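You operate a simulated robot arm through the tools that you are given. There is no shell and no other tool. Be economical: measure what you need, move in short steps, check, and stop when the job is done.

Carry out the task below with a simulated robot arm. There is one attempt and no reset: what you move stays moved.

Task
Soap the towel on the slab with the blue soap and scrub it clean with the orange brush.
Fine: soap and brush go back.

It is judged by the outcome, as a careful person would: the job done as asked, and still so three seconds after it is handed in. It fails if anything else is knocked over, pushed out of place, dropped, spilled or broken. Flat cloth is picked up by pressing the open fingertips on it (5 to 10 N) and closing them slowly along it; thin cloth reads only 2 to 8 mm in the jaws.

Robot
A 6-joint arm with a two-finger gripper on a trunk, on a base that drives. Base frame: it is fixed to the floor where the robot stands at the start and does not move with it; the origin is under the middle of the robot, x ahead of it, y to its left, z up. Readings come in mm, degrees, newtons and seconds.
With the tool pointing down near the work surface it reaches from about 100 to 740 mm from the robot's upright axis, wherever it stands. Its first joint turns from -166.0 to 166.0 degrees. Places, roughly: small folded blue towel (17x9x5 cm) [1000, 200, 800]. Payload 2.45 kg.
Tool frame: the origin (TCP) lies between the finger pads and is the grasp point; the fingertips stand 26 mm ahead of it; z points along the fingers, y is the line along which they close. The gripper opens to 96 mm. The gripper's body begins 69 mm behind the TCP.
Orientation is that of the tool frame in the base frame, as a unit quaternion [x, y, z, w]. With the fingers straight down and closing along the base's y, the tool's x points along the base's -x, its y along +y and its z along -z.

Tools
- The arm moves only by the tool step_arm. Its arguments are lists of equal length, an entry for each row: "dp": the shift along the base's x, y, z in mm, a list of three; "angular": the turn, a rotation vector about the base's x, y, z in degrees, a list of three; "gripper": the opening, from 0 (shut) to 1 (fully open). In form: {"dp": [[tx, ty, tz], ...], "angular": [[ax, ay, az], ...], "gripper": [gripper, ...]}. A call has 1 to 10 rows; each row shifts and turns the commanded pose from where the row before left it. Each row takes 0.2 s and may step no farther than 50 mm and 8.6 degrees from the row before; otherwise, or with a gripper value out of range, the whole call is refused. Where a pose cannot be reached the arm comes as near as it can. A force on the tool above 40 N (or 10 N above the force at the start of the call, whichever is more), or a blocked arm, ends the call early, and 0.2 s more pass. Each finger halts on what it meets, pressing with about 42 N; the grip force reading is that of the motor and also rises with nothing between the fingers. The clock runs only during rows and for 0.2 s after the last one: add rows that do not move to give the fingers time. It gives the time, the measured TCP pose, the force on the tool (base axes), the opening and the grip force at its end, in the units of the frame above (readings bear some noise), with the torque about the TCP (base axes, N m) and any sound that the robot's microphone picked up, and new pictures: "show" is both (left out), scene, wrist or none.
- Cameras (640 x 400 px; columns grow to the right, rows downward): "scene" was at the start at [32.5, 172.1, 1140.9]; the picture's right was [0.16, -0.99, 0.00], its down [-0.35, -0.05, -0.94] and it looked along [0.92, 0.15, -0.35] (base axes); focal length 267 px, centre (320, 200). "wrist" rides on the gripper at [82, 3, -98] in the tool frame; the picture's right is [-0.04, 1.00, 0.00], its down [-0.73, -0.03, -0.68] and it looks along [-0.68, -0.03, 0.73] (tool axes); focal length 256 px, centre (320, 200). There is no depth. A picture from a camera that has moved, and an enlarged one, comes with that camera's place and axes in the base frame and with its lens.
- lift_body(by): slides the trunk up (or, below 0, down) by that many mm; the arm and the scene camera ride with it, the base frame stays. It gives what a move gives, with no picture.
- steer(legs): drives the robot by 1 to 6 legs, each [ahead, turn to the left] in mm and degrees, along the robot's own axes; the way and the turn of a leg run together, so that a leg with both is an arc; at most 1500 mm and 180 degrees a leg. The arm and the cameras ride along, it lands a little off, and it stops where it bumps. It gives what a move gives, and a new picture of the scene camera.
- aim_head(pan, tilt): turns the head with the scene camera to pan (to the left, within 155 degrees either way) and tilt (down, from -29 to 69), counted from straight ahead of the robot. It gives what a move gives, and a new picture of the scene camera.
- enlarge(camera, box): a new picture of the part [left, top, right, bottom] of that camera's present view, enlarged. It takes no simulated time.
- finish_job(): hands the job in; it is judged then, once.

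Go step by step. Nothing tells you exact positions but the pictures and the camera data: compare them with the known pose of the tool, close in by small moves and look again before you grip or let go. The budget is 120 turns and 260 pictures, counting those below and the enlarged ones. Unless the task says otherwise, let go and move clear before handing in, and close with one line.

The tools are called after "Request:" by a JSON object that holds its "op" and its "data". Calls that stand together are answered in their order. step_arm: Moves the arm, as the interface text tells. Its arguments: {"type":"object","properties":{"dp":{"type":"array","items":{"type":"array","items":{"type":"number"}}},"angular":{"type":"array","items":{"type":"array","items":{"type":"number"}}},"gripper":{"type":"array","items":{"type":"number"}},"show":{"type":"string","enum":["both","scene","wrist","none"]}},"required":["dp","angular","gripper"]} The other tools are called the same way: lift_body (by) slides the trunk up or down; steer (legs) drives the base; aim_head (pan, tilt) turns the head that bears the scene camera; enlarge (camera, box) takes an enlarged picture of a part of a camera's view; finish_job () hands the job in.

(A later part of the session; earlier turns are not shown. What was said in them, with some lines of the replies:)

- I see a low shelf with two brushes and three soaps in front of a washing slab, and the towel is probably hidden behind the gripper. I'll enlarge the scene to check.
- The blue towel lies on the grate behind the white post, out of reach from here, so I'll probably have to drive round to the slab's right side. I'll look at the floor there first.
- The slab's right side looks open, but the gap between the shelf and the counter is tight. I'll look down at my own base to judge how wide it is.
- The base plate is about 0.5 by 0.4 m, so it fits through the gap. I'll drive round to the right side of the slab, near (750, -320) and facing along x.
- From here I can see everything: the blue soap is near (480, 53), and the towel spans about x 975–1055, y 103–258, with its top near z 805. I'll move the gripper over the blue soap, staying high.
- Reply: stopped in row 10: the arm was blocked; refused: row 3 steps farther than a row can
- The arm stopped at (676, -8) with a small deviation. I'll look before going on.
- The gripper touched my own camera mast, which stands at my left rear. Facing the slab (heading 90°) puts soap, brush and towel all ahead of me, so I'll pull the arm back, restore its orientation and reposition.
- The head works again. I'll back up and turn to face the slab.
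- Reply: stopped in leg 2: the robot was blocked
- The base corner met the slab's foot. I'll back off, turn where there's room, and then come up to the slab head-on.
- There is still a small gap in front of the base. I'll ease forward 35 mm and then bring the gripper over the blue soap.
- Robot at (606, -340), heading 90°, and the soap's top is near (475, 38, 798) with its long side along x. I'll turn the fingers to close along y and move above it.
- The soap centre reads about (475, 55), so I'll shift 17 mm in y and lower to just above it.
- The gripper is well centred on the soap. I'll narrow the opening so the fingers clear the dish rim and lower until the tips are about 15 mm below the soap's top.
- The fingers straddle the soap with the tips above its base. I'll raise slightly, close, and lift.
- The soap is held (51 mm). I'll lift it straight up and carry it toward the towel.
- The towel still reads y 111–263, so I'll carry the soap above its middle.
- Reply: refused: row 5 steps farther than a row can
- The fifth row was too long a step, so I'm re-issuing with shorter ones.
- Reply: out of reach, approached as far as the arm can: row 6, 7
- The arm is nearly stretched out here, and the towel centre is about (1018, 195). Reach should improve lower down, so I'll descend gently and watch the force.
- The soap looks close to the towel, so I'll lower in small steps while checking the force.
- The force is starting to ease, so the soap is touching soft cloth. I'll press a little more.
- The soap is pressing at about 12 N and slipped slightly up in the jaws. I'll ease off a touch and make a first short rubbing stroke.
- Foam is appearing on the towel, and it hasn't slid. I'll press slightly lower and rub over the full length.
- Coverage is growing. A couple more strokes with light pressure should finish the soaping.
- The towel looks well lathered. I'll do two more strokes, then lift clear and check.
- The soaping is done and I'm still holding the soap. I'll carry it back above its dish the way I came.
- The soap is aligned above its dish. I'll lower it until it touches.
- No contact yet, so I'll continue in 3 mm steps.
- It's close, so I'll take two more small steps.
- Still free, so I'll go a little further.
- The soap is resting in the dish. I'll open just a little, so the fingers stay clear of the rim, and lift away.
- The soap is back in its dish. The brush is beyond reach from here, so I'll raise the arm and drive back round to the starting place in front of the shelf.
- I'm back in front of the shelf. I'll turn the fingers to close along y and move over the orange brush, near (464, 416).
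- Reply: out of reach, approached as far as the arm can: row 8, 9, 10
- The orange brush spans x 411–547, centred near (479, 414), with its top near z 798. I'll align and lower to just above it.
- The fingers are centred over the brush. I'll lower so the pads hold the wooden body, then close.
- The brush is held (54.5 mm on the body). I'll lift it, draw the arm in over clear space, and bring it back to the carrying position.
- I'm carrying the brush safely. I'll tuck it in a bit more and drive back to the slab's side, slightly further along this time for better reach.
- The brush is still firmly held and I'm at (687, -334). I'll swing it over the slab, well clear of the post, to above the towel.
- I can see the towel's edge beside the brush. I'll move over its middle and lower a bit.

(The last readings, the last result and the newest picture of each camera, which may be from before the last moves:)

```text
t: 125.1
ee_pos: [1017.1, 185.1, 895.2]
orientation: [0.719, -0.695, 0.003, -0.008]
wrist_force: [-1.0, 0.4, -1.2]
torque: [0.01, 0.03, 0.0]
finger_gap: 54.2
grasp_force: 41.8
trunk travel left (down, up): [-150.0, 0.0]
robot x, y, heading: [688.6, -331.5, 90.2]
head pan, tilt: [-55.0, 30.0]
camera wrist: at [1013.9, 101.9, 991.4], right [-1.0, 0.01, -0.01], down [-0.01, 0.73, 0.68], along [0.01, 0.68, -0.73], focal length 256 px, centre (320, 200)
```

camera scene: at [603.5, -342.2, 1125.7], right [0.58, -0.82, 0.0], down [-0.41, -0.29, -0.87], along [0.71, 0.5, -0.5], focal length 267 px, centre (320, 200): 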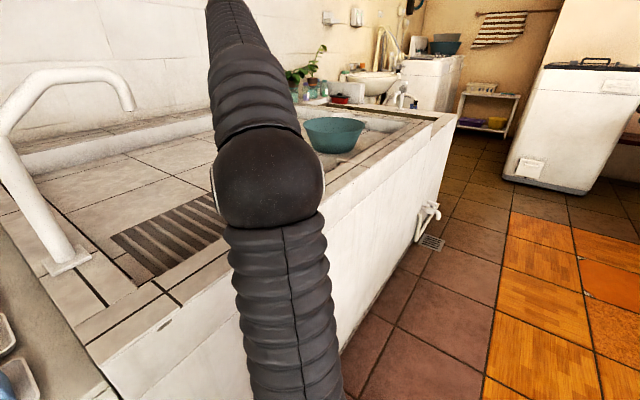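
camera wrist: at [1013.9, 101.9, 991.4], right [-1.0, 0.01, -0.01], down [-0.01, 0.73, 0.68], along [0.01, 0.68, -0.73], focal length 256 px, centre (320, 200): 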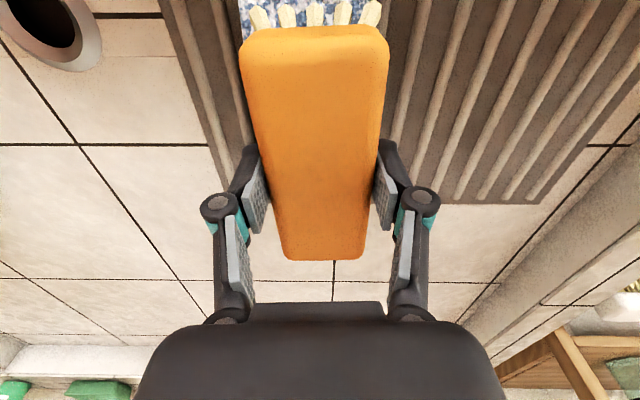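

The towel sits under the brush (x 979–1067), so I'll centre and lower slowly to contact.

Request:
{"op": "step_arm", "data": {"dp": [[5, 3, -15], [0, 0, -10], [0, 0, -5], [0, 0, 0]], "angular": [[0, 0, 0], [0, 0, 0], [0, 0, 0], [0, 0, 0]], "gripper": [0.45, 0.45, 0.45, 0.45], "show": "none"}}

Request:
{"op": "step_arm", "data": {"dp": [[0, 0, -4], [0, 0, -3], [0, 0, 0]], "angular": [[0, 0, 0], [0, 0, 0], [0, 0, 0]], "gripper": [0.45, 0.45, 0.45], "show": "none"}}

Request:
{"op": "step_arm", "data": {"dp": [[0, 0, -3], [0, 0, -3], [0, 0, 0]], "angular": [[0, 0, 0], [0, 0, 0], [0, 0, 0]], "gripper": [0.45, 0.45, 0.45], "show": "wrist"}}

```text
t: 126.1
ee_pos: [1020.4, 187.1, 864.0]
orientation: [0.719, -0.695, 0.002, -0.007]
wrist_force: [-0.8, 0.5, -1.3]
torque: [-0.02, -0.02, -0.01]
finger_gap: 53.9
grasp_force: 41.8
trunk travel left (down, up): [-150.0, 0.0]
robot x, y, heading: [685.4, -334.6, 90.1]
head pan, tilt: [-55.0, 30.0]
```

```text
t: 126.9
ee_pos: [1022.7, 187.0, 857.6]
orientation: [0.719, -0.695, 0.003, -0.008]
wrist_force: [-0.2, 0.7, -1.5]
torque: [-0.01, -0.02, -0.01]
finger_gap: 54.1
grasp_force: 41.6
trunk travel left (down, up): [-150.0, 0.0]
robot x, y, heading: [687.7, -333.4, 90.1]
head pan, tilt: [-55.0, 30.0]
```

```text
t: 127.7
ee_pos: [1023.3, 187.1, 851.5]
orientation: [0.719, -0.695, 0.002, -0.007]
wrist_force: [0.1, 0.3, -0.8]
torque: [-0.02, -0.01, 0.02]
finger_gap: 54.1
grasp_force: 41.5
trunk travel left (down, up): [-150.0, 0.0]
robot x, y, heading: [692.6, -332.5, 90.6]
head pan, tilt: [-55.0, 30.0]
camera wrist: at [1019.2, 105.0, 948.4], right [-1.0, 0.01, -0.01], down [-0.01, 0.73, 0.68], along [0.01, 0.68, -0.73], focal length 256 px, centre (320, 200)
```

wrist: 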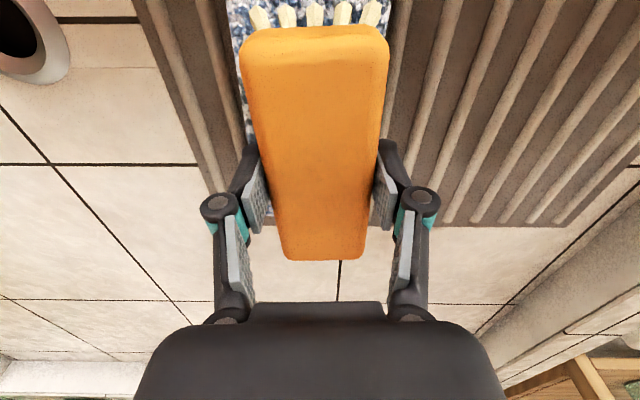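

No contact yet, so I'll continue down in small steps.

Request:
{"op": "step_arm", "data": {"dp": [[0, 0, -3], [0, 0, -3], [0, 0, 0]], "angular": [[0, 0, 0], [0, 0, 0], [0, 0, 0]], "gripper": [0.45, 0.45, 0.45], "show": "none"}}

Request:
{"op": "step_arm", "data": {"dp": [[0, 0, -2], [0, 0, -2], [0, 0, 0]], "angular": [[0, 0, 0], [0, 0, 0], [0, 0, 0]], "gripper": [0.45, 0.45, 0.45], "show": "none"}}

Request:
{"op": "step_arm", "data": {"dp": [[0, 0, -2], [0, 0, -2], [0, 0, 0]], "angular": [[0, 0, 0], [0, 0, 0], [0, 0, 0]], "gripper": [0.45, 0.45, 0.45], "show": "none"}}

```text
t: 128.5
ee_pos: [1022.8, 187.6, 845.2]
orientation: [0.719, -0.695, 0.002, -0.008]
wrist_force: [0.0, -0.6, -1.3]
torque: [-0.03, 0.0, -0.02]
finger_gap: 54.2
grasp_force: 42.6
trunk travel left (down, up): [-150.0, 0.0]
robot x, y, heading: [687.6, -334.0, 89.9]
head pan, tilt: [-55.0, 30.0]
```

```text
t: 129.3
ee_pos: [1022.8, 187.2, 841.1]
orientation: [0.719, -0.695, 0.002, -0.008]
wrist_force: [0.0, 1.1, -1.1]
torque: [-0.01, 0.01, -0.01]
finger_gap: 54.1
grasp_force: 42.4
trunk travel left (down, up): [-150.0, 0.0]
robot x, y, heading: [681.6, -336.1, 90.0]
head pan, tilt: [-55.0, 30.0]
```

```text
t: 130.1
ee_pos: [1022.1, 187.2, 839.6]
orientation: [0.719, -0.695, 0.002, -0.01]
wrist_force: [2.9, 3.8, 23.9]
torque: [-0.25, 0.29, 0.06]
finger_gap: 54.2
grasp_force: 42.0
trunk travel left (down, up): [-150.0, 0.0]
robot x, y, heading: [683.7, -331.9, 90.1]
head pan, tilt: [-55.0, 30.0]
```

There's contact at about 24 N, which is more than needed. I'll ease up 1.5 mm and start short scrubbing strokes.

Request:
{"op": "step_arm", "data": {"dp": [[0, 0, 1.5], [8, 0, 0], [7, 0, 0], [-10, 0, 0], [-10, 0, 0], [-10, 0, 0], [10, 0, 0], [10, 0, 0], [10, 0, 0], [-15, 0, 0]], "angular": [[0, 0, 0], [0, 0, 0], [0, 0, 0], [0, 0, 0], [0, 0, 0], [0, 0, 0], [0, 0, 0], [0, 0, 0], [0, 0, 0], [0, 0, 0]], "gripper": [0.45, 0.45, 0.45, 0.45, 0.45, 0.45, 0.45, 0.45, 0.45, 0.45], "show": "wrist"}}

```text
t: 132.3
ee_pos: [1023.9, 184.2, 839.3]
orientation: [0.718, -0.696, 0.003, -0.008]
wrist_force: [5.7, -1.9, 12.9]
torque: [0.05, -0.24, -0.06]
finger_gap: 54.3
grasp_force: 41.9
trunk travel left (down, up): [-150.0, 0.0]
robot x, y, heading: [686.8, -336.7, 90.2]
head pan, tilt: [-55.0, 30.0]
camera wrist: at [1020.1, 103.6, 936.5], right [-1.0, 0.01, -0.02], down [0.0, 0.73, 0.68], along [0.02, 0.68, -0.73], focal length 256 px, centre (320, 200)
```

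wrist: 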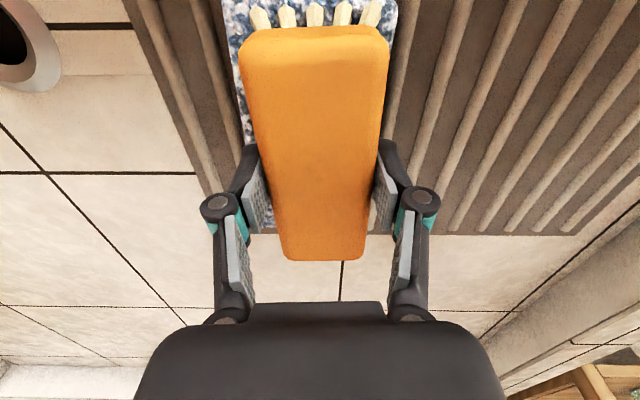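

The brush holds well at about 13 N and the towel stays put. I'll scrub lengthwise along y over the whole towel.

Request:
{"op": "step_arm", "data": {"dp": [[0, -15, 0], [0, -15, 0], [0, 15, 0], [0, 15, 0], [0, 15, 0], [0, 15, 0], [0, -15, 0], [0, -15, 0], [0, -15, 0], [0, -15, 0]], "angular": [[0, 0, 0], [0, 0, 0], [0, 0, 0], [0, 0, 0], [0, 0, 0], [0, 0, 0], [0, 0, 0], [0, 0, 0], [0, 0, 0], [0, 0, 0]], "gripper": [0.45, 0.45, 0.45, 0.45, 0.45, 0.45, 0.45, 0.45, 0.45, 0.45], "show": "wrist"}}

Request:
{"op": "step_arm", "data": {"dp": [[12, 0, 0], [0, 15, 0], [0, 15, 0], [0, 15, 0], [0, 15, 0], [-12, 0, 0], [-12, 0, 0], [0, -15, 0], [0, -15, 0], [0, -15, 0]], "angular": [[0, 0, 0], [0, 0, 0], [0, 0, 0], [0, 0, 0], [0, 0, 0], [0, 0, 0], [0, 0, 0], [0, 0, 0], [0, 0, 0], [0, 0, 0]], "gripper": [0.45, 0.45, 0.45, 0.45, 0.45, 0.45, 0.45, 0.45, 0.45, 0.45], "show": "wrist"}}

```text
t: 134.5
ee_pos: [1022.1, 157.1, 839.2]
orientation: [0.718, -0.696, 0.003, -0.007]
wrist_force: [-0.9, 2.5, 12.3]
torque: [0.7, 0.23, -0.07]
finger_gap: 54.3
grasp_force: 41.8
trunk travel left (down, up): [-150.0, 0.0]
robot x, y, heading: [687.7, -335.5, 90.1]
head pan, tilt: [-55.0, 30.0]
camera wrist: at [1018.6, 74.6, 936.3], right [-1.0, 0.01, -0.01], down [0.0, 0.73, 0.68], along [0.02, 0.68, -0.73], focal length 256 px, centre (320, 200)
```

wrist: 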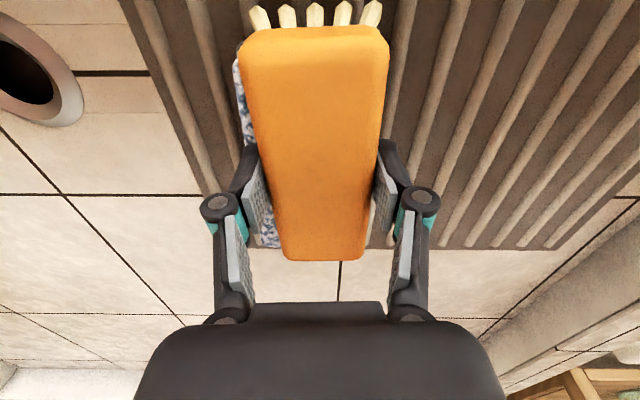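

```text
t: 136.7
ee_pos: [1010.1, 171.2, 838.5]
orientation: [0.718, -0.696, 0.004, -0.008]
wrist_force: [-0.2, 3.6, 12.7]
torque: [0.51, 0.07, -0.1]
finger_gap: 54.2
grasp_force: 42.0
trunk travel left (down, up): [-150.0, 0.0]
robot x, y, heading: [684.7, -331.1, 90.0]
head pan, tilt: [-55.0, 30.0]
camera wrist: at [1006.9, 89.7, 936.1], right [-1.0, 0.01, -0.01], down [0.0, 0.73, 0.68], along [0.02, 0.68, -0.73], focal length 256 px, centre (320, 200)
```

wrist: 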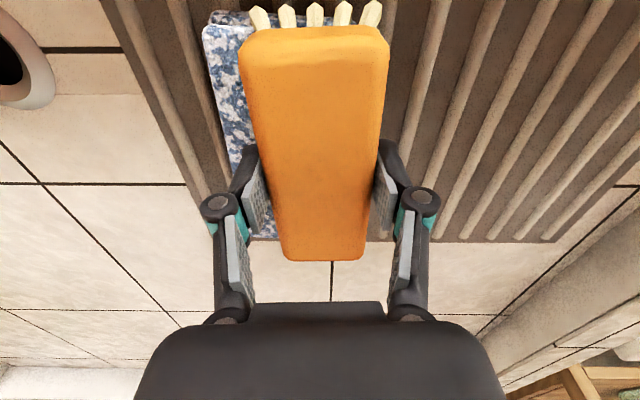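

The scrubbing is going well. I'll make several more strokes across both halves, then lift and inspect.

Request:
{"op": "step_arm", "data": {"dp": [[0, 15, 0], [0, 15, 0], [0, 15, 0], [0, 15, 0], [0, -20, 0], [0, -20, 0], [0, -20, 0], [12, 0, 0], [12, 0, 0], [0, 20, 0]], "angular": [[0, 0, 0], [0, 0, 0], [0, 0, 0], [0, 0, 0], [0, 0, 0], [0, 0, 0], [0, 0, 0], [0, 0, 0], [0, 0, 0], [0, 0, 0]], "gripper": [0.45, 0.45, 0.45, 0.45, 0.45, 0.45, 0.45, 0.45, 0.45, 0.45], "show": "none"}}

Request:
{"op": "step_arm", "data": {"dp": [[0, 20, 0], [0, 20, 0], [0, -20, 0], [0, -20, 0], [0, -20, 0], [0, 20, 0], [0, 20, 0], [-12, 0, 0], [0, -20, 0], [0, -20, 0]], "angular": [[0, 0, 0], [0, 0, 0], [0, 0, 0], [0, 0, 0], [0, 0, 0], [0, 0, 0], [0, 0, 0], [0, 0, 0], [0, 0, 0], [0, 0, 0]], "gripper": [0.45, 0.45, 0.45, 0.45, 0.45, 0.45, 0.45, 0.45, 0.45, 0.45], "show": "none"}}

Request:
{"op": "step_arm", "data": {"dp": [[0, 0, 10], [0, 0, 25], [-20, -25, 20], [-20, -40, 0], [-20, -40, 0], [-20, -40, 0], [0, 0, 0]], "angular": [[0, 0, 0], [0, 0, 0], [0, 0, 0], [0, 0, 0], [0, 0, 0], [0, 0, 0], [0, 0, 0]], "gripper": [0.45, 0.45, 0.45, 0.45, 0.45, 0.45, 0.45], "show": "wrist"}}

```text
t: 138.9
ee_pos: [1034.8, 190.9, 838.9]
orientation: [0.719, -0.695, 0.003, -0.008]
wrist_force: [0.1, -2.9, 4.6]
torque: [-0.11, 0.19, 0.18]
finger_gap: 54.3
grasp_force: 41.9
trunk travel left (down, up): [-150.0, 0.0]
robot x, y, heading: [688.5, -332.5, 90.2]
head pan, tilt: [-55.0, 30.0]
```

```text
t: 141.1
ee_pos: [1022.8, 171.8, 839.2]
orientation: [0.719, -0.695, 0.002, -0.008]
wrist_force: [0.1, -0.1, 2.6]
torque: [0.06, 0.09, -0.05]
finger_gap: 54.1
grasp_force: 42.2
trunk travel left (down, up): [-150.0, 0.0]
robot x, y, heading: [685.1, -334.3, 90.3]
head pan, tilt: [-55.0, 30.0]
```

```text
t: 142.7
ee_pos: [940.7, 26.4, 894.0]
orientation: [0.718, -0.696, 0.003, -0.008]
wrist_force: [-0.3, 0.6, -1.2]
torque: [-0.07, 0.02, 0.0]
finger_gap: 54.1
grasp_force: 42.1
trunk travel left (down, up): [-150.0, 0.0]
robot x, y, heading: [685.9, -336.3, 90.1]
head pan, tilt: [-55.0, 30.0]
camera wrist: at [937.8, -55.5, 990.9], right [-1.0, 0.01, -0.01], down [-0.01, 0.73, 0.68], along [0.01, 0.68, -0.73], focal length 256 px, centre (320, 200)
```

wrist: 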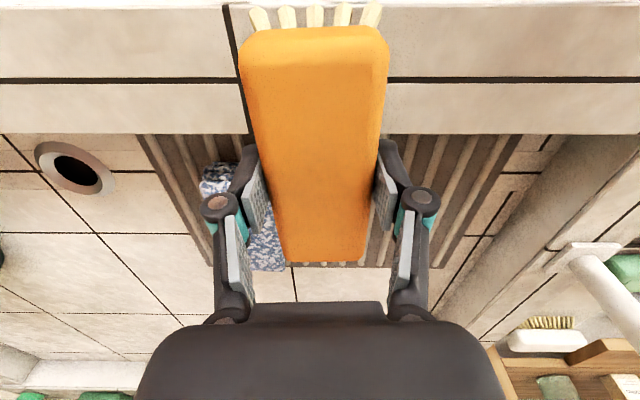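

The towel is partly hidden, so I'll move aside to inspect it.

Request:
{"op": "step_arm", "data": {"dp": [[-45, 0, 20], [-45, 0, 20], [-45, 0, 0], [-45, 0, 0], [0, 0, 0]], "angular": [[0, 0, 0], [0, 0, 0], [0, 0, 0], [0, 0, 0], [0, 0, 0]], "gripper": [0.45, 0.45, 0.45, 0.45, 0.45], "show": "both"}}

Request:
{"op": "enlarge", "data": {"camera": "wrist", "box": [60, 120, 260, 260]}}

```text
t: 143.9
ee_pos: [761.1, 27.9, 933.8]
orientation: [0.719, -0.695, 0.002, -0.007]
wrist_force: [0.0, 0.8, 0.1]
torque: [-0.01, 0.0, -0.02]
finger_gap: 54.3
grasp_force: 42.8
trunk travel left (down, up): [-150.0, 0.0]
robot x, y, heading: [683.8, -329.6, 90.1]
head pan, tilt: [-55.0, 30.0]
camera scene: at [603.8, -341.9, 1125.8], right [0.58, -0.82, 0.0], down [-0.41, -0.29, -0.87], along [0.71, 0.5, -0.5], focal length 267 px, centre (320, 200)
camera wrist: at [757.9, -54.0, 1030.2], right [-1.0, 0.01, -0.01], down [0.0, 0.73, 0.68], along [0.02, 0.68, -0.73], focal length 256 px, centre (320, 200)
```

scene: 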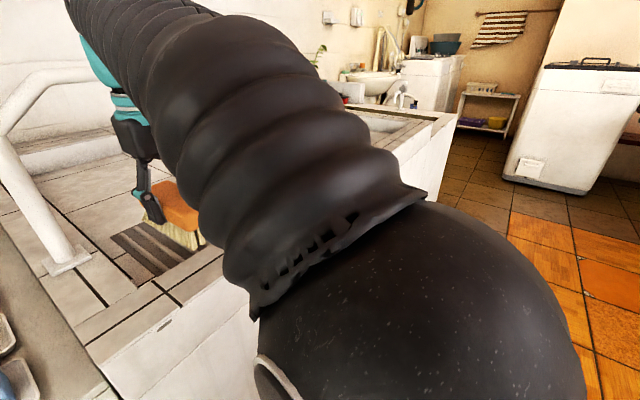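
wrist: 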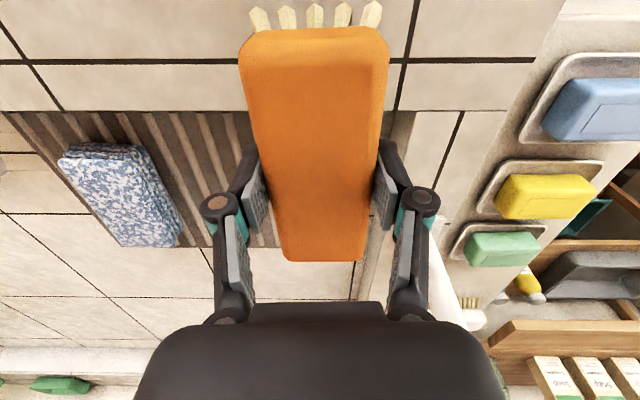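

```text
2.86 times, centred on (160, 190) of wrist
camera zoom: at [757.9, -54.0, 1030.2], right [-1.0, 0.01, -0.01], down [0.0, 0.73, 0.68], along [0.02, 0.68, -0.73], focal length 731 px, centre (777, 229)
```

zoom: 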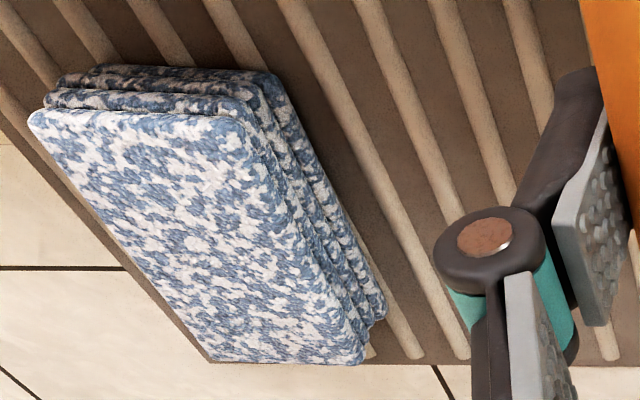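

The top is lathered and mostly clear of dark stains. Pressure was light on the last strokes, so I'll do one more firm pass to be sure.

Request:
{"op": "step_arm", "data": {"dp": [[45, 0, 0], [45, 0, 0], [45, 0, 0], [45, 0, 0], [30, 40, -20], [20, 40, -20], [20, 40, 0], [12, 35, -25], [0, 0, -20], [0, 0, 0]], "angular": [[0, 0, 0], [0, 0, 0], [0, 0, 0], [0, 0, 0], [0, 0, 0], [0, 0, 0], [0, 0, 0], [0, 0, 0], [0, 0, 0], [0, 0, 0]], "gripper": [0.45, 0.45, 0.45, 0.45, 0.45, 0.45, 0.45, 0.45, 0.45, 0.45], "show": "none"}}

Request:
{"op": "step_arm", "data": {"dp": [[0, 0, -5], [0, 0, -4], [0, 0, -2], [0, 0, 0]], "angular": [[0, 0, 0], [0, 0, 0], [0, 0, 0], [0, 0, 0]], "gripper": [0.45, 0.45, 0.45, 0.45], "show": "wrist"}}

```text
refused: row 5 steps farther than a row can; nothing moved
```

```text
t: 144.9
ee_pos: [761.7, 27.4, 922.4]
orientation: [0.719, -0.695, 0.002, -0.007]
wrist_force: [0.5, -1.1, -1.2]
torque: [0.01, -0.05, 0.0]
finger_gap: 54.0
grasp_force: 41.9
trunk travel left (down, up): [-150.0, 0.0]
robot x, y, heading: [687.9, -331.8, 90.2]
head pan, tilt: [-55.0, 30.0]
camera wrist: at [758.8, -54.9, 1019.6], right [-1.0, 0.01, -0.01], down [-0.01, 0.73, 0.68], along [0.02, 0.68, -0.73], focal length 256 px, centre (320, 200)
```

wrist: 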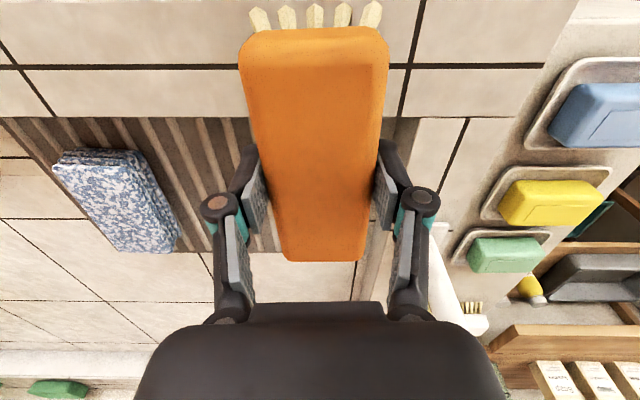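

The first call was refused and only a harmless 11 mm lowering happened. I'll go back over the towel with legal steps.

Request:
{"op": "step_arm", "data": {"dp": [[45, 0, 0], [45, 0, 0], [45, 0, 0], [40, 20, 0], [30, 35, 0], [25, 35, 0], [20, 35, -20], [10, 27, -20], [0, 0, -27], [0, 0, 0]], "angular": [[0, 0, 0], [0, 0, 0], [0, 0, 0], [0, 0, 0], [0, 0, 0], [0, 0, 0], [0, 0, 0], [0, 0, 0], [0, 0, 0], [0, 0, 0]], "gripper": [0.45, 0.45, 0.45, 0.45, 0.45, 0.45, 0.45, 0.45, 0.45, 0.45], "show": "none"}}

```text
t: 147.1
ee_pos: [1022.6, 177.6, 855.8]
orientation: [0.719, -0.695, 0.001, -0.008]
wrist_force: [0.1, -1.0, -1.3]
torque: [0.03, -0.02, 0.0]
finger_gap: 54.2
grasp_force: 41.8
trunk travel left (down, up): [-150.0, 0.0]
robot x, y, heading: [687.0, -334.8, 90.1]
head pan, tilt: [-55.0, 30.0]
```

I'm above the towel, so I'll lower to contact.

Request:
{"op": "step_arm", "data": {"dp": [[0, 0, -7], [0, 0, -6], [0, 0, -3], [0, 0, 0]], "angular": [[0, 0, 0], [0, 0, 0], [0, 0, 0], [0, 0, 0]], "gripper": [0.45, 0.45, 0.45, 0.45], "show": "none"}}

Request:
{"op": "step_arm", "data": {"dp": [[0, 0, -1.5], [0, 0, -1], [0, 0, 0]], "angular": [[0, 0, 0], [0, 0, 0], [0, 0, 0]], "gripper": [0.45, 0.45, 0.45], "show": "none"}}

```text
t: 148.1
ee_pos: [1022.6, 178.7, 840.0]
orientation: [0.719, -0.695, 0.003, -0.007]
wrist_force: [-0.9, 0.4, -2.3]
torque: [0.03, 0.0, -0.01]
finger_gap: 54.1
grasp_force: 42.0
trunk travel left (down, up): [-150.0, 0.0]
robot x, y, heading: [686.5, -329.1, 90.3]
head pan, tilt: [-55.0, 30.0]
```

```text
t: 148.9
ee_pos: [1021.6, 178.7, 838.7]
orientation: [0.719, -0.695, 0.003, -0.009]
wrist_force: [1.4, 1.8, 12.6]
torque: [-0.33, 0.28, -0.01]
finger_gap: 54.2
grasp_force: 41.8
trunk travel left (down, up): [-150.0, 0.0]
robot x, y, heading: [686.1, -333.4, 90.0]
head pan, tilt: [-55.0, 30.0]
```

Good pressure (about 12 N). Now a full second scrubbing pass.

Request:
{"op": "step_arm", "data": {"dp": [[0, -18, 0], [0, -18, 0], [0, 18, 0], [0, 18, 0], [0, 18, 0], [0, 18, 0], [12, 0, 0], [0, -18, 0], [0, -18, 0], [0, -18, 0]], "angular": [[0, 0, 0], [0, 0, 0], [0, 0, 0], [0, 0, 0], [0, 0, 0], [0, 0, 0], [0, 0, 0], [0, 0, 0], [0, 0, 0], [0, 0, 0]], "gripper": [0.45, 0.45, 0.45, 0.45, 0.45, 0.45, 0.45, 0.45, 0.45, 0.45], "show": "none"}}

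Request:
{"op": "step_arm", "data": {"dp": [[0, -18, -1], [-12, 0, 0], [-12, 0, 0], [0, 18, 0], [0, 18, 0], [0, 18, 0], [0, 18, 0], [0, -18, 0], [0, -18, 0], [0, -18, 0]], "angular": [[0, 0, 0], [0, 0, 0], [0, 0, 0], [0, 0, 0], [0, 0, 0], [0, 0, 0], [0, 0, 0], [0, 0, 0], [0, 0, 0], [0, 0, 0]], "gripper": [0.45, 0.45, 0.45, 0.45, 0.45, 0.45, 0.45, 0.45, 0.45, 0.45], "show": "none"}}

Request:
{"op": "step_arm", "data": {"dp": [[0, 18, 0], [12, 0, 0], [0, 18, 0], [0, -18, 0], [0, -18, 0], [0, 18, 0], [0, 18, 0], [0, 18, 0], [0, -18, 0], [0, -18, 0]], "angular": [[0, 0, 0], [0, 0, 0], [0, 0, 0], [0, 0, 0], [0, 0, 0], [0, 0, 0], [0, 0, 0], [0, 0, 0], [0, 0, 0], [0, 0, 0]], "gripper": [0.45, 0.45, 0.45, 0.45, 0.45, 0.45, 0.45, 0.45, 0.45, 0.45], "show": "wrist"}}

```text
t: 151.1
ee_pos: [1035.1, 160.0, 837.7]
orientation: [0.719, -0.695, 0.002, -0.008]
wrist_force: [-0.7, 7.0, 22.3]
torque: [0.49, 0.34, -0.07]
finger_gap: 54.3
grasp_force: 41.6
trunk travel left (down, up): [-150.0, 0.0]
robot x, y, heading: [684.4, -333.5, 90.1]
head pan, tilt: [-55.0, 30.0]
```

```text
t: 153.3
ee_pos: [1010.2, 160.8, 837.1]
orientation: [0.719, -0.695, 0.004, -0.009]
wrist_force: [0.9, 7.5, 26.2]
torque: [0.9, 0.05, -0.13]
finger_gap: 54.5
grasp_force: 42.1
trunk travel left (down, up): [-150.0, 0.0]
robot x, y, heading: [687.5, -334.6, 90.4]
head pan, tilt: [-55.0, 30.0]
```

```text
t: 155.5
ee_pos: [1020.7, 178.7, 836.2]
orientation: [0.718, -0.696, 0.003, -0.008]
wrist_force: [-0.9, 4.4, 16.5]
torque: [0.79, 0.09, -0.18]
finger_gap: 54.0
grasp_force: 42.5
trunk travel left (down, up): [-150.0, 0.0]
robot x, y, heading: [686.8, -328.2, 90.3]
head pan, tilt: [-55.0, 30.0]
camera wrist: at [1018.7, 96.4, 933.8], right [-1.0, 0.01, -0.01], down [-0.01, 0.73, 0.68], along [0.02, 0.68, -0.73], focal length 256 px, centre (320, 200)
```

wrist: 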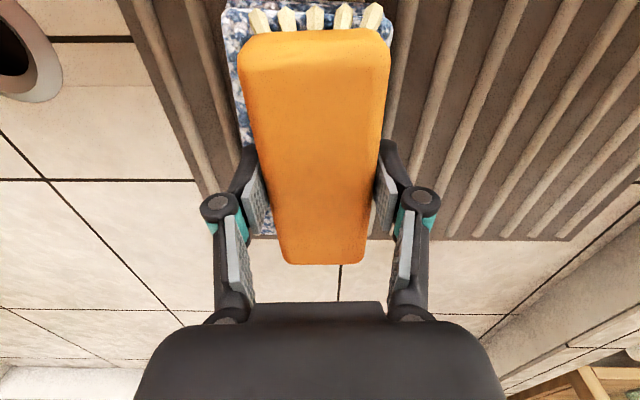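

Now I'll lift off and move aside to inspect again.

Request:
{"op": "step_arm", "data": {"dp": [[0, 0, 10], [0, 0, 25], [-20, -30, 25], [-20, -40, 10], [-20, -40, 10], [-25, -35, 0], [-45, -5, 0], [-45, 0, 0], [-45, 0, 0], [-40, 0, 0]], "angular": [[0, 0, 0], [0, 0, 0], [0, 0, 0], [0, 0, 0], [0, 0, 0], [0, 0, 0], [0, 0, 0], [0, 0, 0], [0, 0, 0], [0, 0, 0]], "gripper": [0.45, 0.45, 0.45, 0.45, 0.45, 0.45, 0.45, 0.45, 0.45, 0.45], "show": "wrist"}}

Request:
{"op": "enlarge", "data": {"camera": "wrist", "box": [40, 110, 240, 260]}}

```text
t: 157.7
ee_pos: [761.1, 28.3, 916.3]
orientation: [0.719, -0.695, 0.003, -0.008]
wrist_force: [0.6, -0.5, -2.4]
torque: [0.0, 0.02, 0.0]
finger_gap: 54.1
grasp_force: 42.8
trunk travel left (down, up): [-150.0, 0.0]
robot x, y, heading: [689.2, -334.1, 90.2]
head pan, tilt: [-55.0, 30.0]
camera wrist: at [758.9, -53.4, 1014.3], right [-1.0, 0.01, -0.01], down [0.0, 0.73, 0.68], along [0.01, 0.68, -0.73], focal length 256 px, centre (320, 200)
```

wrist: 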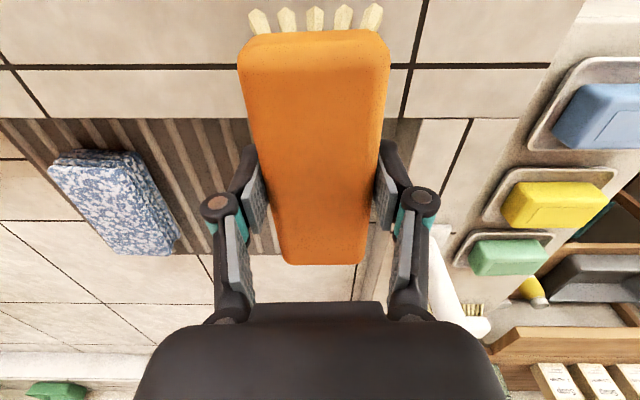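

```text
2.67 times, centred on (140, 185) of wrist
camera zoom: at [758.9, -53.4, 1014.3], right [-1.0, 0.01, -0.01], down [0.0, 0.73, 0.68], along [0.01, 0.68, -0.73], focal length 683 px, centre (800, 240)
```

zoom: 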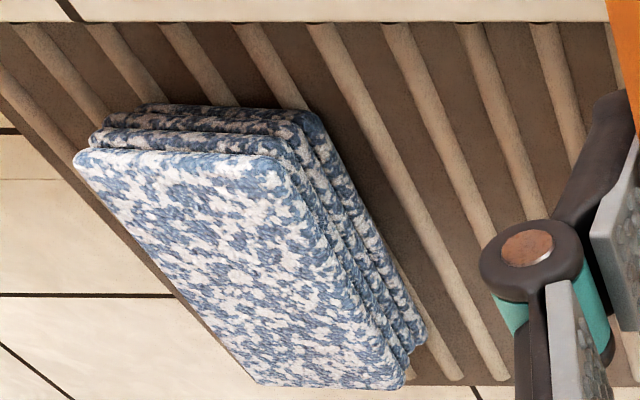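

The towel's top now looks evenly clean and lathered. I'll bring the arm back to its carrying pose and drive to the shelf front to return the brush.

Request:
{"op": "step_arm", "data": {"dp": [[-40, 3, 15], [-40, 3, 15], [-40, 3, 15], [-40, 3, 15], [-40, 3, 7], [-35, 5, 0]], "angular": [[0, 0, 0], [0, 0, 0], [0, 0, 0], [0, 0, 0], [0, 0, 0], [0, 0, 0]], "gripper": [0.45, 0.45, 0.45, 0.45, 0.45, 0.45], "show": "none"}}

Request:
{"op": "steer", "data": {"legs": [[-38, 0], [0, -91], [-420, 0], [0, -49], [-430, 0], [0, 50]]}}

Request:
{"op": "aim_head", "data": {"pan": 15, "tilt": 25}}

```text
t: 159.1
ee_pos: [526.5, 48.3, 984.7]
orientation: [0.719, -0.695, 0.002, -0.007]
wrist_force: [0.9, -0.5, -1.1]
torque: [0.02, 0.01, 0.02]
finger_gap: 53.8
grasp_force: 42.5
trunk travel left (down, up): [-150.0, 0.0]
robot x, y, heading: [684.9, -329.6, 90.0]
head pan, tilt: [-55.0, 30.0]
```

```text
t: 172.8
ee_pos: [374.2, 122.3, 984.4]
orientation: [-0.015, 1.0, -0.008, 0.004]
wrist_force: [0.2, 0.0, -1.4]
torque: [0.02, 0.02, -0.01]
finger_gap: 53.9
grasp_force: 42.1
trunk travel left (down, up): [-150.0, 0.0]
robot x, y, heading: [-10.9, -39.8, 0.0]
head pan, tilt: [-55.0, 30.0]
camera scene: at [-16.1, 46.9, 1125.8], right [-0.82, -0.57, 0.0], down [-0.29, 0.41, -0.87], along [0.5, -0.71, -0.5], focal length 267 px, centre (320, 200)
```

scene: 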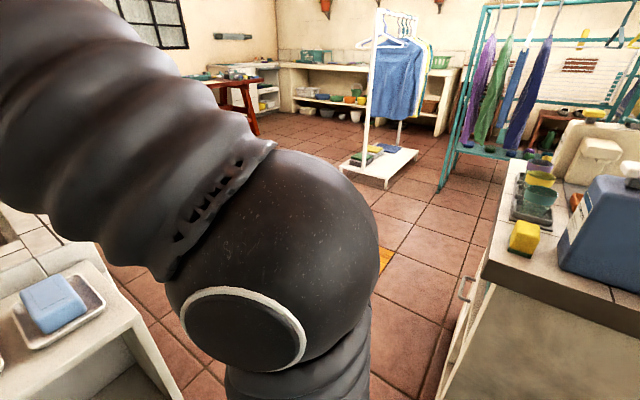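

```text
t: 174.2
ee_pos: [373.4, 122.9, 984.4]
orientation: [-0.014, 1.0, -0.008, 0.004]
wrist_force: [-0.5, -0.6, -0.9]
torque: [0.0, 0.03, -0.01]
finger_gap: 54.1
grasp_force: 41.8
trunk travel left (down, up): [-150.0, 0.0]
robot x, y, heading: [-7.3, -36.1, 0.2]
head pan, tilt: [15.0, 25.0]
camera scene: at [21.0, 144.7, 1133.7], right [0.26, -0.97, 0.0], down [-0.41, -0.11, -0.91], along [0.88, 0.23, -0.42], focal length 267 px, centre (320, 200)
```

scene: 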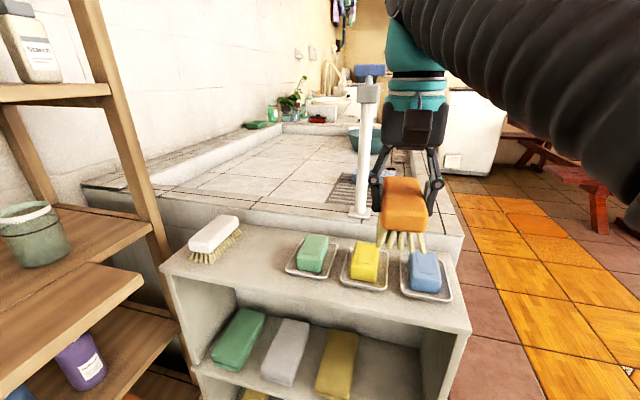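

I'm back at the same place as before. I'll retrace the path to above the brush's original spot.

Request:
{"op": "step_arm", "data": {"dp": [[0.5, 45.6, -7.6], [0.5, 45.6, -7.6], [0.5, 45.6, -7.6], [0.5, 45.6, -7.6], [0, 45, -10], [20, 35, -15], [30, 15, -25], [30, 10, -25], [25, 5, -25], [0, 0, 0]], "angular": [[0, 0, -0.6], [0, 0, -0.6], [0, 0, 0], [0, 0, 0], [0, 0, 0], [0, 0, 0], [0, 0, 0], [0, 0, 0], [0, 0, 0], [0, 0, 0]], "gripper": [0.45, 0.45, 0.45, 0.45, 0.45, 0.45, 0.45, 0.45, 0.45, 0.45], "show": "both"}}

```text
t: 176.4
ee_pos: [480.3, 415.7, 853.0]
orientation: [-0.006, 1.0, -0.007, 0.003]
wrist_force: [-0.1, -1.1, 0.2]
torque: [0.01, 0.01, -0.01]
finger_gap: 54.3
grasp_force: 41.7
trunk travel left (down, up): [-150.0, 0.0]
robot x, y, heading: [-7.9, -38.7, -0.4]
head pan, tilt: [15.0, 25.0]
camera scene: at [21.0, 145.0, 1133.7], right [0.26, -0.97, 0.0], down [-0.41, -0.11, -0.91], along [0.88, 0.23, -0.42], focal length 267 px, centre (320, 200)
camera wrist: at [397.3, 418.7, 950.1], right [0.03, 1.0, -0.01], down [0.73, -0.01, 0.68], along [0.68, -0.03, -0.73], focal length 256 px, centre (320, 200)
```

scene: 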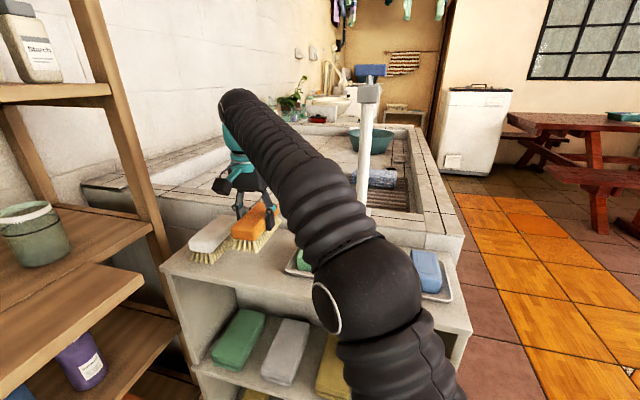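
wrist: 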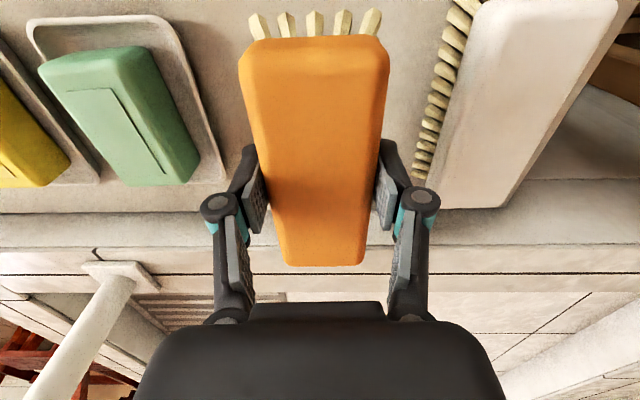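

The brush is right over its spot. I'll lower it until it touches the shelf.

Request:
{"op": "step_arm", "data": {"dp": [[1, -1, -20], [0, 0, -14], [0, 0, -6], [0, 0, 0]], "angular": [[0, 0, 0], [0, 0, 0], [0, 0, 0], [0, 0, 0]], "gripper": [0.45, 0.45, 0.45, 0.45], "show": "none"}}

Request:
{"op": "step_arm", "data": {"dp": [[0, 0, -2], [0, 0, -1.5], [0, 0, 0]], "angular": [[0, 0, 0], [0, 0, 0], [0, 0, 0]], "gripper": [0.45, 0.45, 0.45], "show": "none"}}

Request:
{"op": "step_arm", "data": {"dp": [[0, 0, -1.5], [0, 0, 0]], "angular": [[0, 0, 0], [0, 0, 0]], "gripper": [0.45, 0.45], "show": "none"}}

```text
t: 177.4
ee_pos: [482.1, 413.0, 813.9]
orientation: [-0.005, 1.0, -0.008, 0.004]
wrist_force: [-0.2, -0.6, -0.5]
torque: [-0.01, 0.01, -0.02]
finger_gap: 54.4
grasp_force: 41.3
trunk travel left (down, up): [-150.0, 0.0]
robot x, y, heading: [-9.5, -37.7, -0.3]
head pan, tilt: [15.0, 25.0]
```

```text
t: 178.2
ee_pos: [483.6, 414.1, 811.1]
orientation: [-0.005, 1.0, -0.008, 0.003]
wrist_force: [0.4, -0.7, -1.7]
torque: [0.03, -0.03, 0.01]
finger_gap: 54.0
grasp_force: 42.0
trunk travel left (down, up): [-150.0, 0.0]
robot x, y, heading: [-8.9, -38.4, -0.0]
head pan, tilt: [15.0, 25.0]
```

```text
t: 178.8
ee_pos: [482.2, 413.6, 808.7]
orientation: [-0.005, 1.0, -0.007, 0.003]
wrist_force: [-0.4, -0.5, -0.1]
torque: [-0.03, 0.05, -0.01]
finger_gap: 54.1
grasp_force: 42.0
trunk travel left (down, up): [-150.0, 0.0]
robot x, y, heading: [-8.1, -34.8, -0.0]
head pan, tilt: [15.0, 25.0]
```

Almost touching, so I'll keep going in small steps.

Request:
{"op": "step_arm", "data": {"dp": [[0, 0, -1.5], [0, 0, 0]], "angular": [[0, 0, 0], [0, 0, 0]], "gripper": [0.45, 0.45], "show": "none"}}

Request:
{"op": "step_arm", "data": {"dp": [[0, 0, -1.5], [0, 0, 0]], "angular": [[0, 0, 0], [0, 0, 0]], "gripper": [0.45, 0.45], "show": "none"}}

Request:
{"op": "step_arm", "data": {"dp": [[0, 0, -1], [0, 0, 0]], "angular": [[0, 0, 0], [0, 0, 0]], "gripper": [0.45, 0.45], "show": "none"}}

```text
t: 179.4
ee_pos: [482.3, 413.3, 808.4]
orientation: [-0.004, 1.0, -0.008, 0.004]
wrist_force: [-0.1, -0.3, -0.9]
torque: [0.0, 0.01, 0.0]
finger_gap: 54.3
grasp_force: 42.3
trunk travel left (down, up): [-150.0, 0.0]
robot x, y, heading: [-11.2, -42.1, -0.2]
head pan, tilt: [15.0, 25.0]
```

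```text
t: 180.0
ee_pos: [482.0, 413.7, 807.1]
orientation: [-0.005, 1.0, -0.006, 0.003]
wrist_force: [0.3, -0.7, 0.4]
torque: [0.05, -0.09, 0.0]
finger_gap: 53.8
grasp_force: 41.9
trunk travel left (down, up): [-150.0, 0.0]
robot x, y, heading: [-11.1, -35.0, -0.0]
head pan, tilt: [15.0, 25.0]
```

```text
t: 180.6
ee_pos: [481.8, 413.6, 806.3]
orientation: [-0.005, 1.0, -0.007, 0.004]
wrist_force: [2.2, 1.0, 8.8]
torque: [0.46, -0.28, 0.0]
finger_gap: 54.2
grasp_force: 42.9
trunk travel left (down, up): [-150.0, 0.0]
robot x, y, heading: [-7.4, -37.1, -0.0]
head pan, tilt: [15.0, 25.0]
```

The brush is resting on the shelf. I'll open and lift straight away.

Request:
{"op": "step_arm", "data": {"dp": [[0, 0, 0.5], [0, 0, 0], [0, 0, 0], [0, 0, 12], [0, 0, 20], [0, 0, 20], [-25, -5, 20], [-30, -10, 20], [-30, -15, 20], [0, 0, 0]], "angular": [[0, 0, 0], [0, 0, 0], [0, 0, 0], [0, 0, 0], [0, 0, 0], [0, 0, 0], [0, 0, 0], [0, 0, 0], [0, 0, 0], [0, 0, 0]], "gripper": [0.7, 0.85, 0.85, 0.85, 0.85, 0.85, 0.9, 1, 1, 1], "show": "both"}}

```text
t: 182.8
ee_pos: [397.2, 383.7, 918.3]
orientation: [-0.006, 1.0, -0.008, 0.004]
wrist_force: [0.2, -0.5, 0.2]
torque: [0.02, 0.0, 0.01]
finger_gap: 96.0
grasp_force: 0.0
trunk travel left (down, up): [-150.0, 0.0]
robot x, y, heading: [-6.9, -37.1, -0.2]
head pan, tilt: [15.0, 25.0]
camera scene: at [21.0, 144.9, 1133.7], right [0.26, -0.97, 0.0], down [-0.41, -0.11, -0.91], along [0.88, 0.23, -0.42], focal length 267 px, centre (320, 200)
camera wrist: at [313.4, 388.0, 1014.5], right [0.03, 1.0, -0.01], down [0.73, -0.01, 0.68], along [0.68, -0.03, -0.73], focal length 256 px, centre (320, 200)
```

scene: 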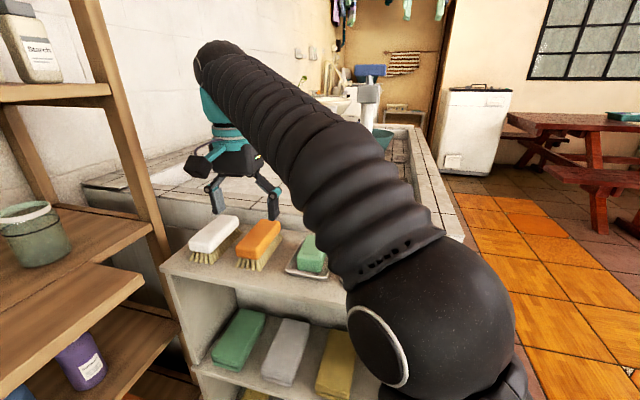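
wrist: 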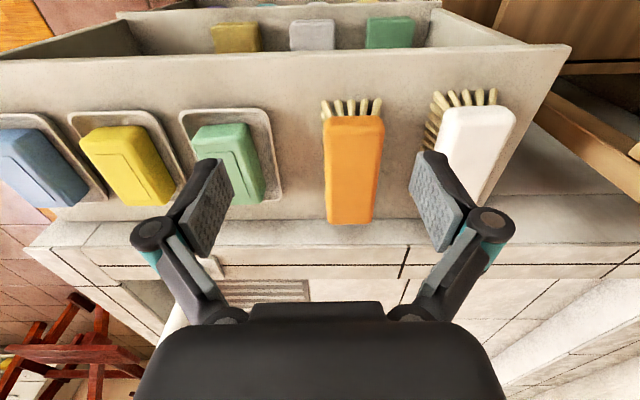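

The brush is back standing in its place. I'll draw the arm clear and take a last look at the whole scene.

Request:
{"op": "step_arm", "data": {"dp": [[-20, -35, 15], [-15, -40, 15], [-10, -40, 15], [-5, -10, 20], [0, 0, 0]], "angular": [[0, 0, 0], [0, 0, 0], [0, 0, 0], [0, 0, 0], [0, 0, 0]], "gripper": [1, 1, 1, 1, 1], "show": "scene"}}

Request:
{"op": "enlarge", "data": {"camera": "scene", "box": [150, 130, 470, 330]}}

```text
t: 184.0
ee_pos: [346.1, 258.0, 983.0]
orientation: [-0.006, 1.0, -0.008, 0.003]
wrist_force: [-0.2, -0.1, 0.1]
torque: [0.0, 0.02, -0.01]
finger_gap: 95.9
grasp_force: 0.1
trunk travel left (down, up): [-150.0, 0.0]
robot x, y, heading: [-5.8, -36.2, -0.1]
head pan, tilt: [15.0, 25.0]
camera scene: at [21.0, 144.9, 1133.7], right [0.26, -0.97, 0.0], down [-0.41, -0.11, -0.91], along [0.88, 0.23, -0.42], focal length 267 px, centre (320, 200)
```

scene: 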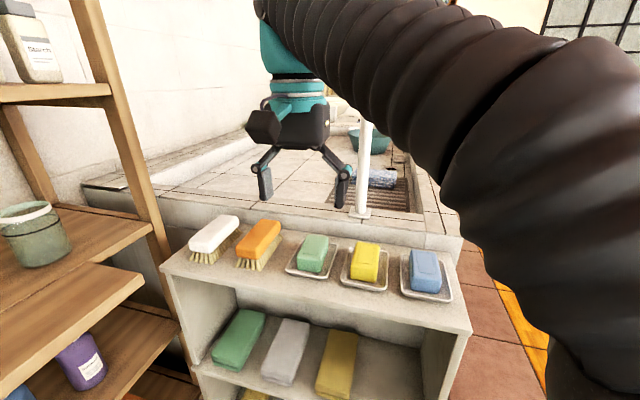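

```text
2.00 times, centred on (310, 230) of scene
camera zoom: at [21.0, 144.9, 1133.7], right [0.26, -0.97, 0.0], down [-0.41, -0.11, -0.91], along [0.88, 0.23, -0.42], focal length 534 px, centre (340, 140)
```

zoom: 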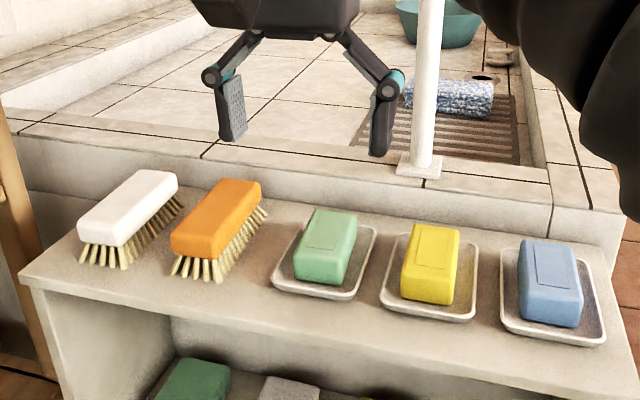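

The soap and brush are back in place, the towel is soaped and scrubbed, nothing else has moved, and the gripper is clear. I'm handing the job in.

Request:
{"op": "finish_job", "data": {}}

```text
The job is handed in.
```

I soaped the towel on the slab with the blue soap, scrubbed its top face clean in two passes with the orange brush, and put both back in their places; lather is still on it, and its lower folded edges were not scrubbed.
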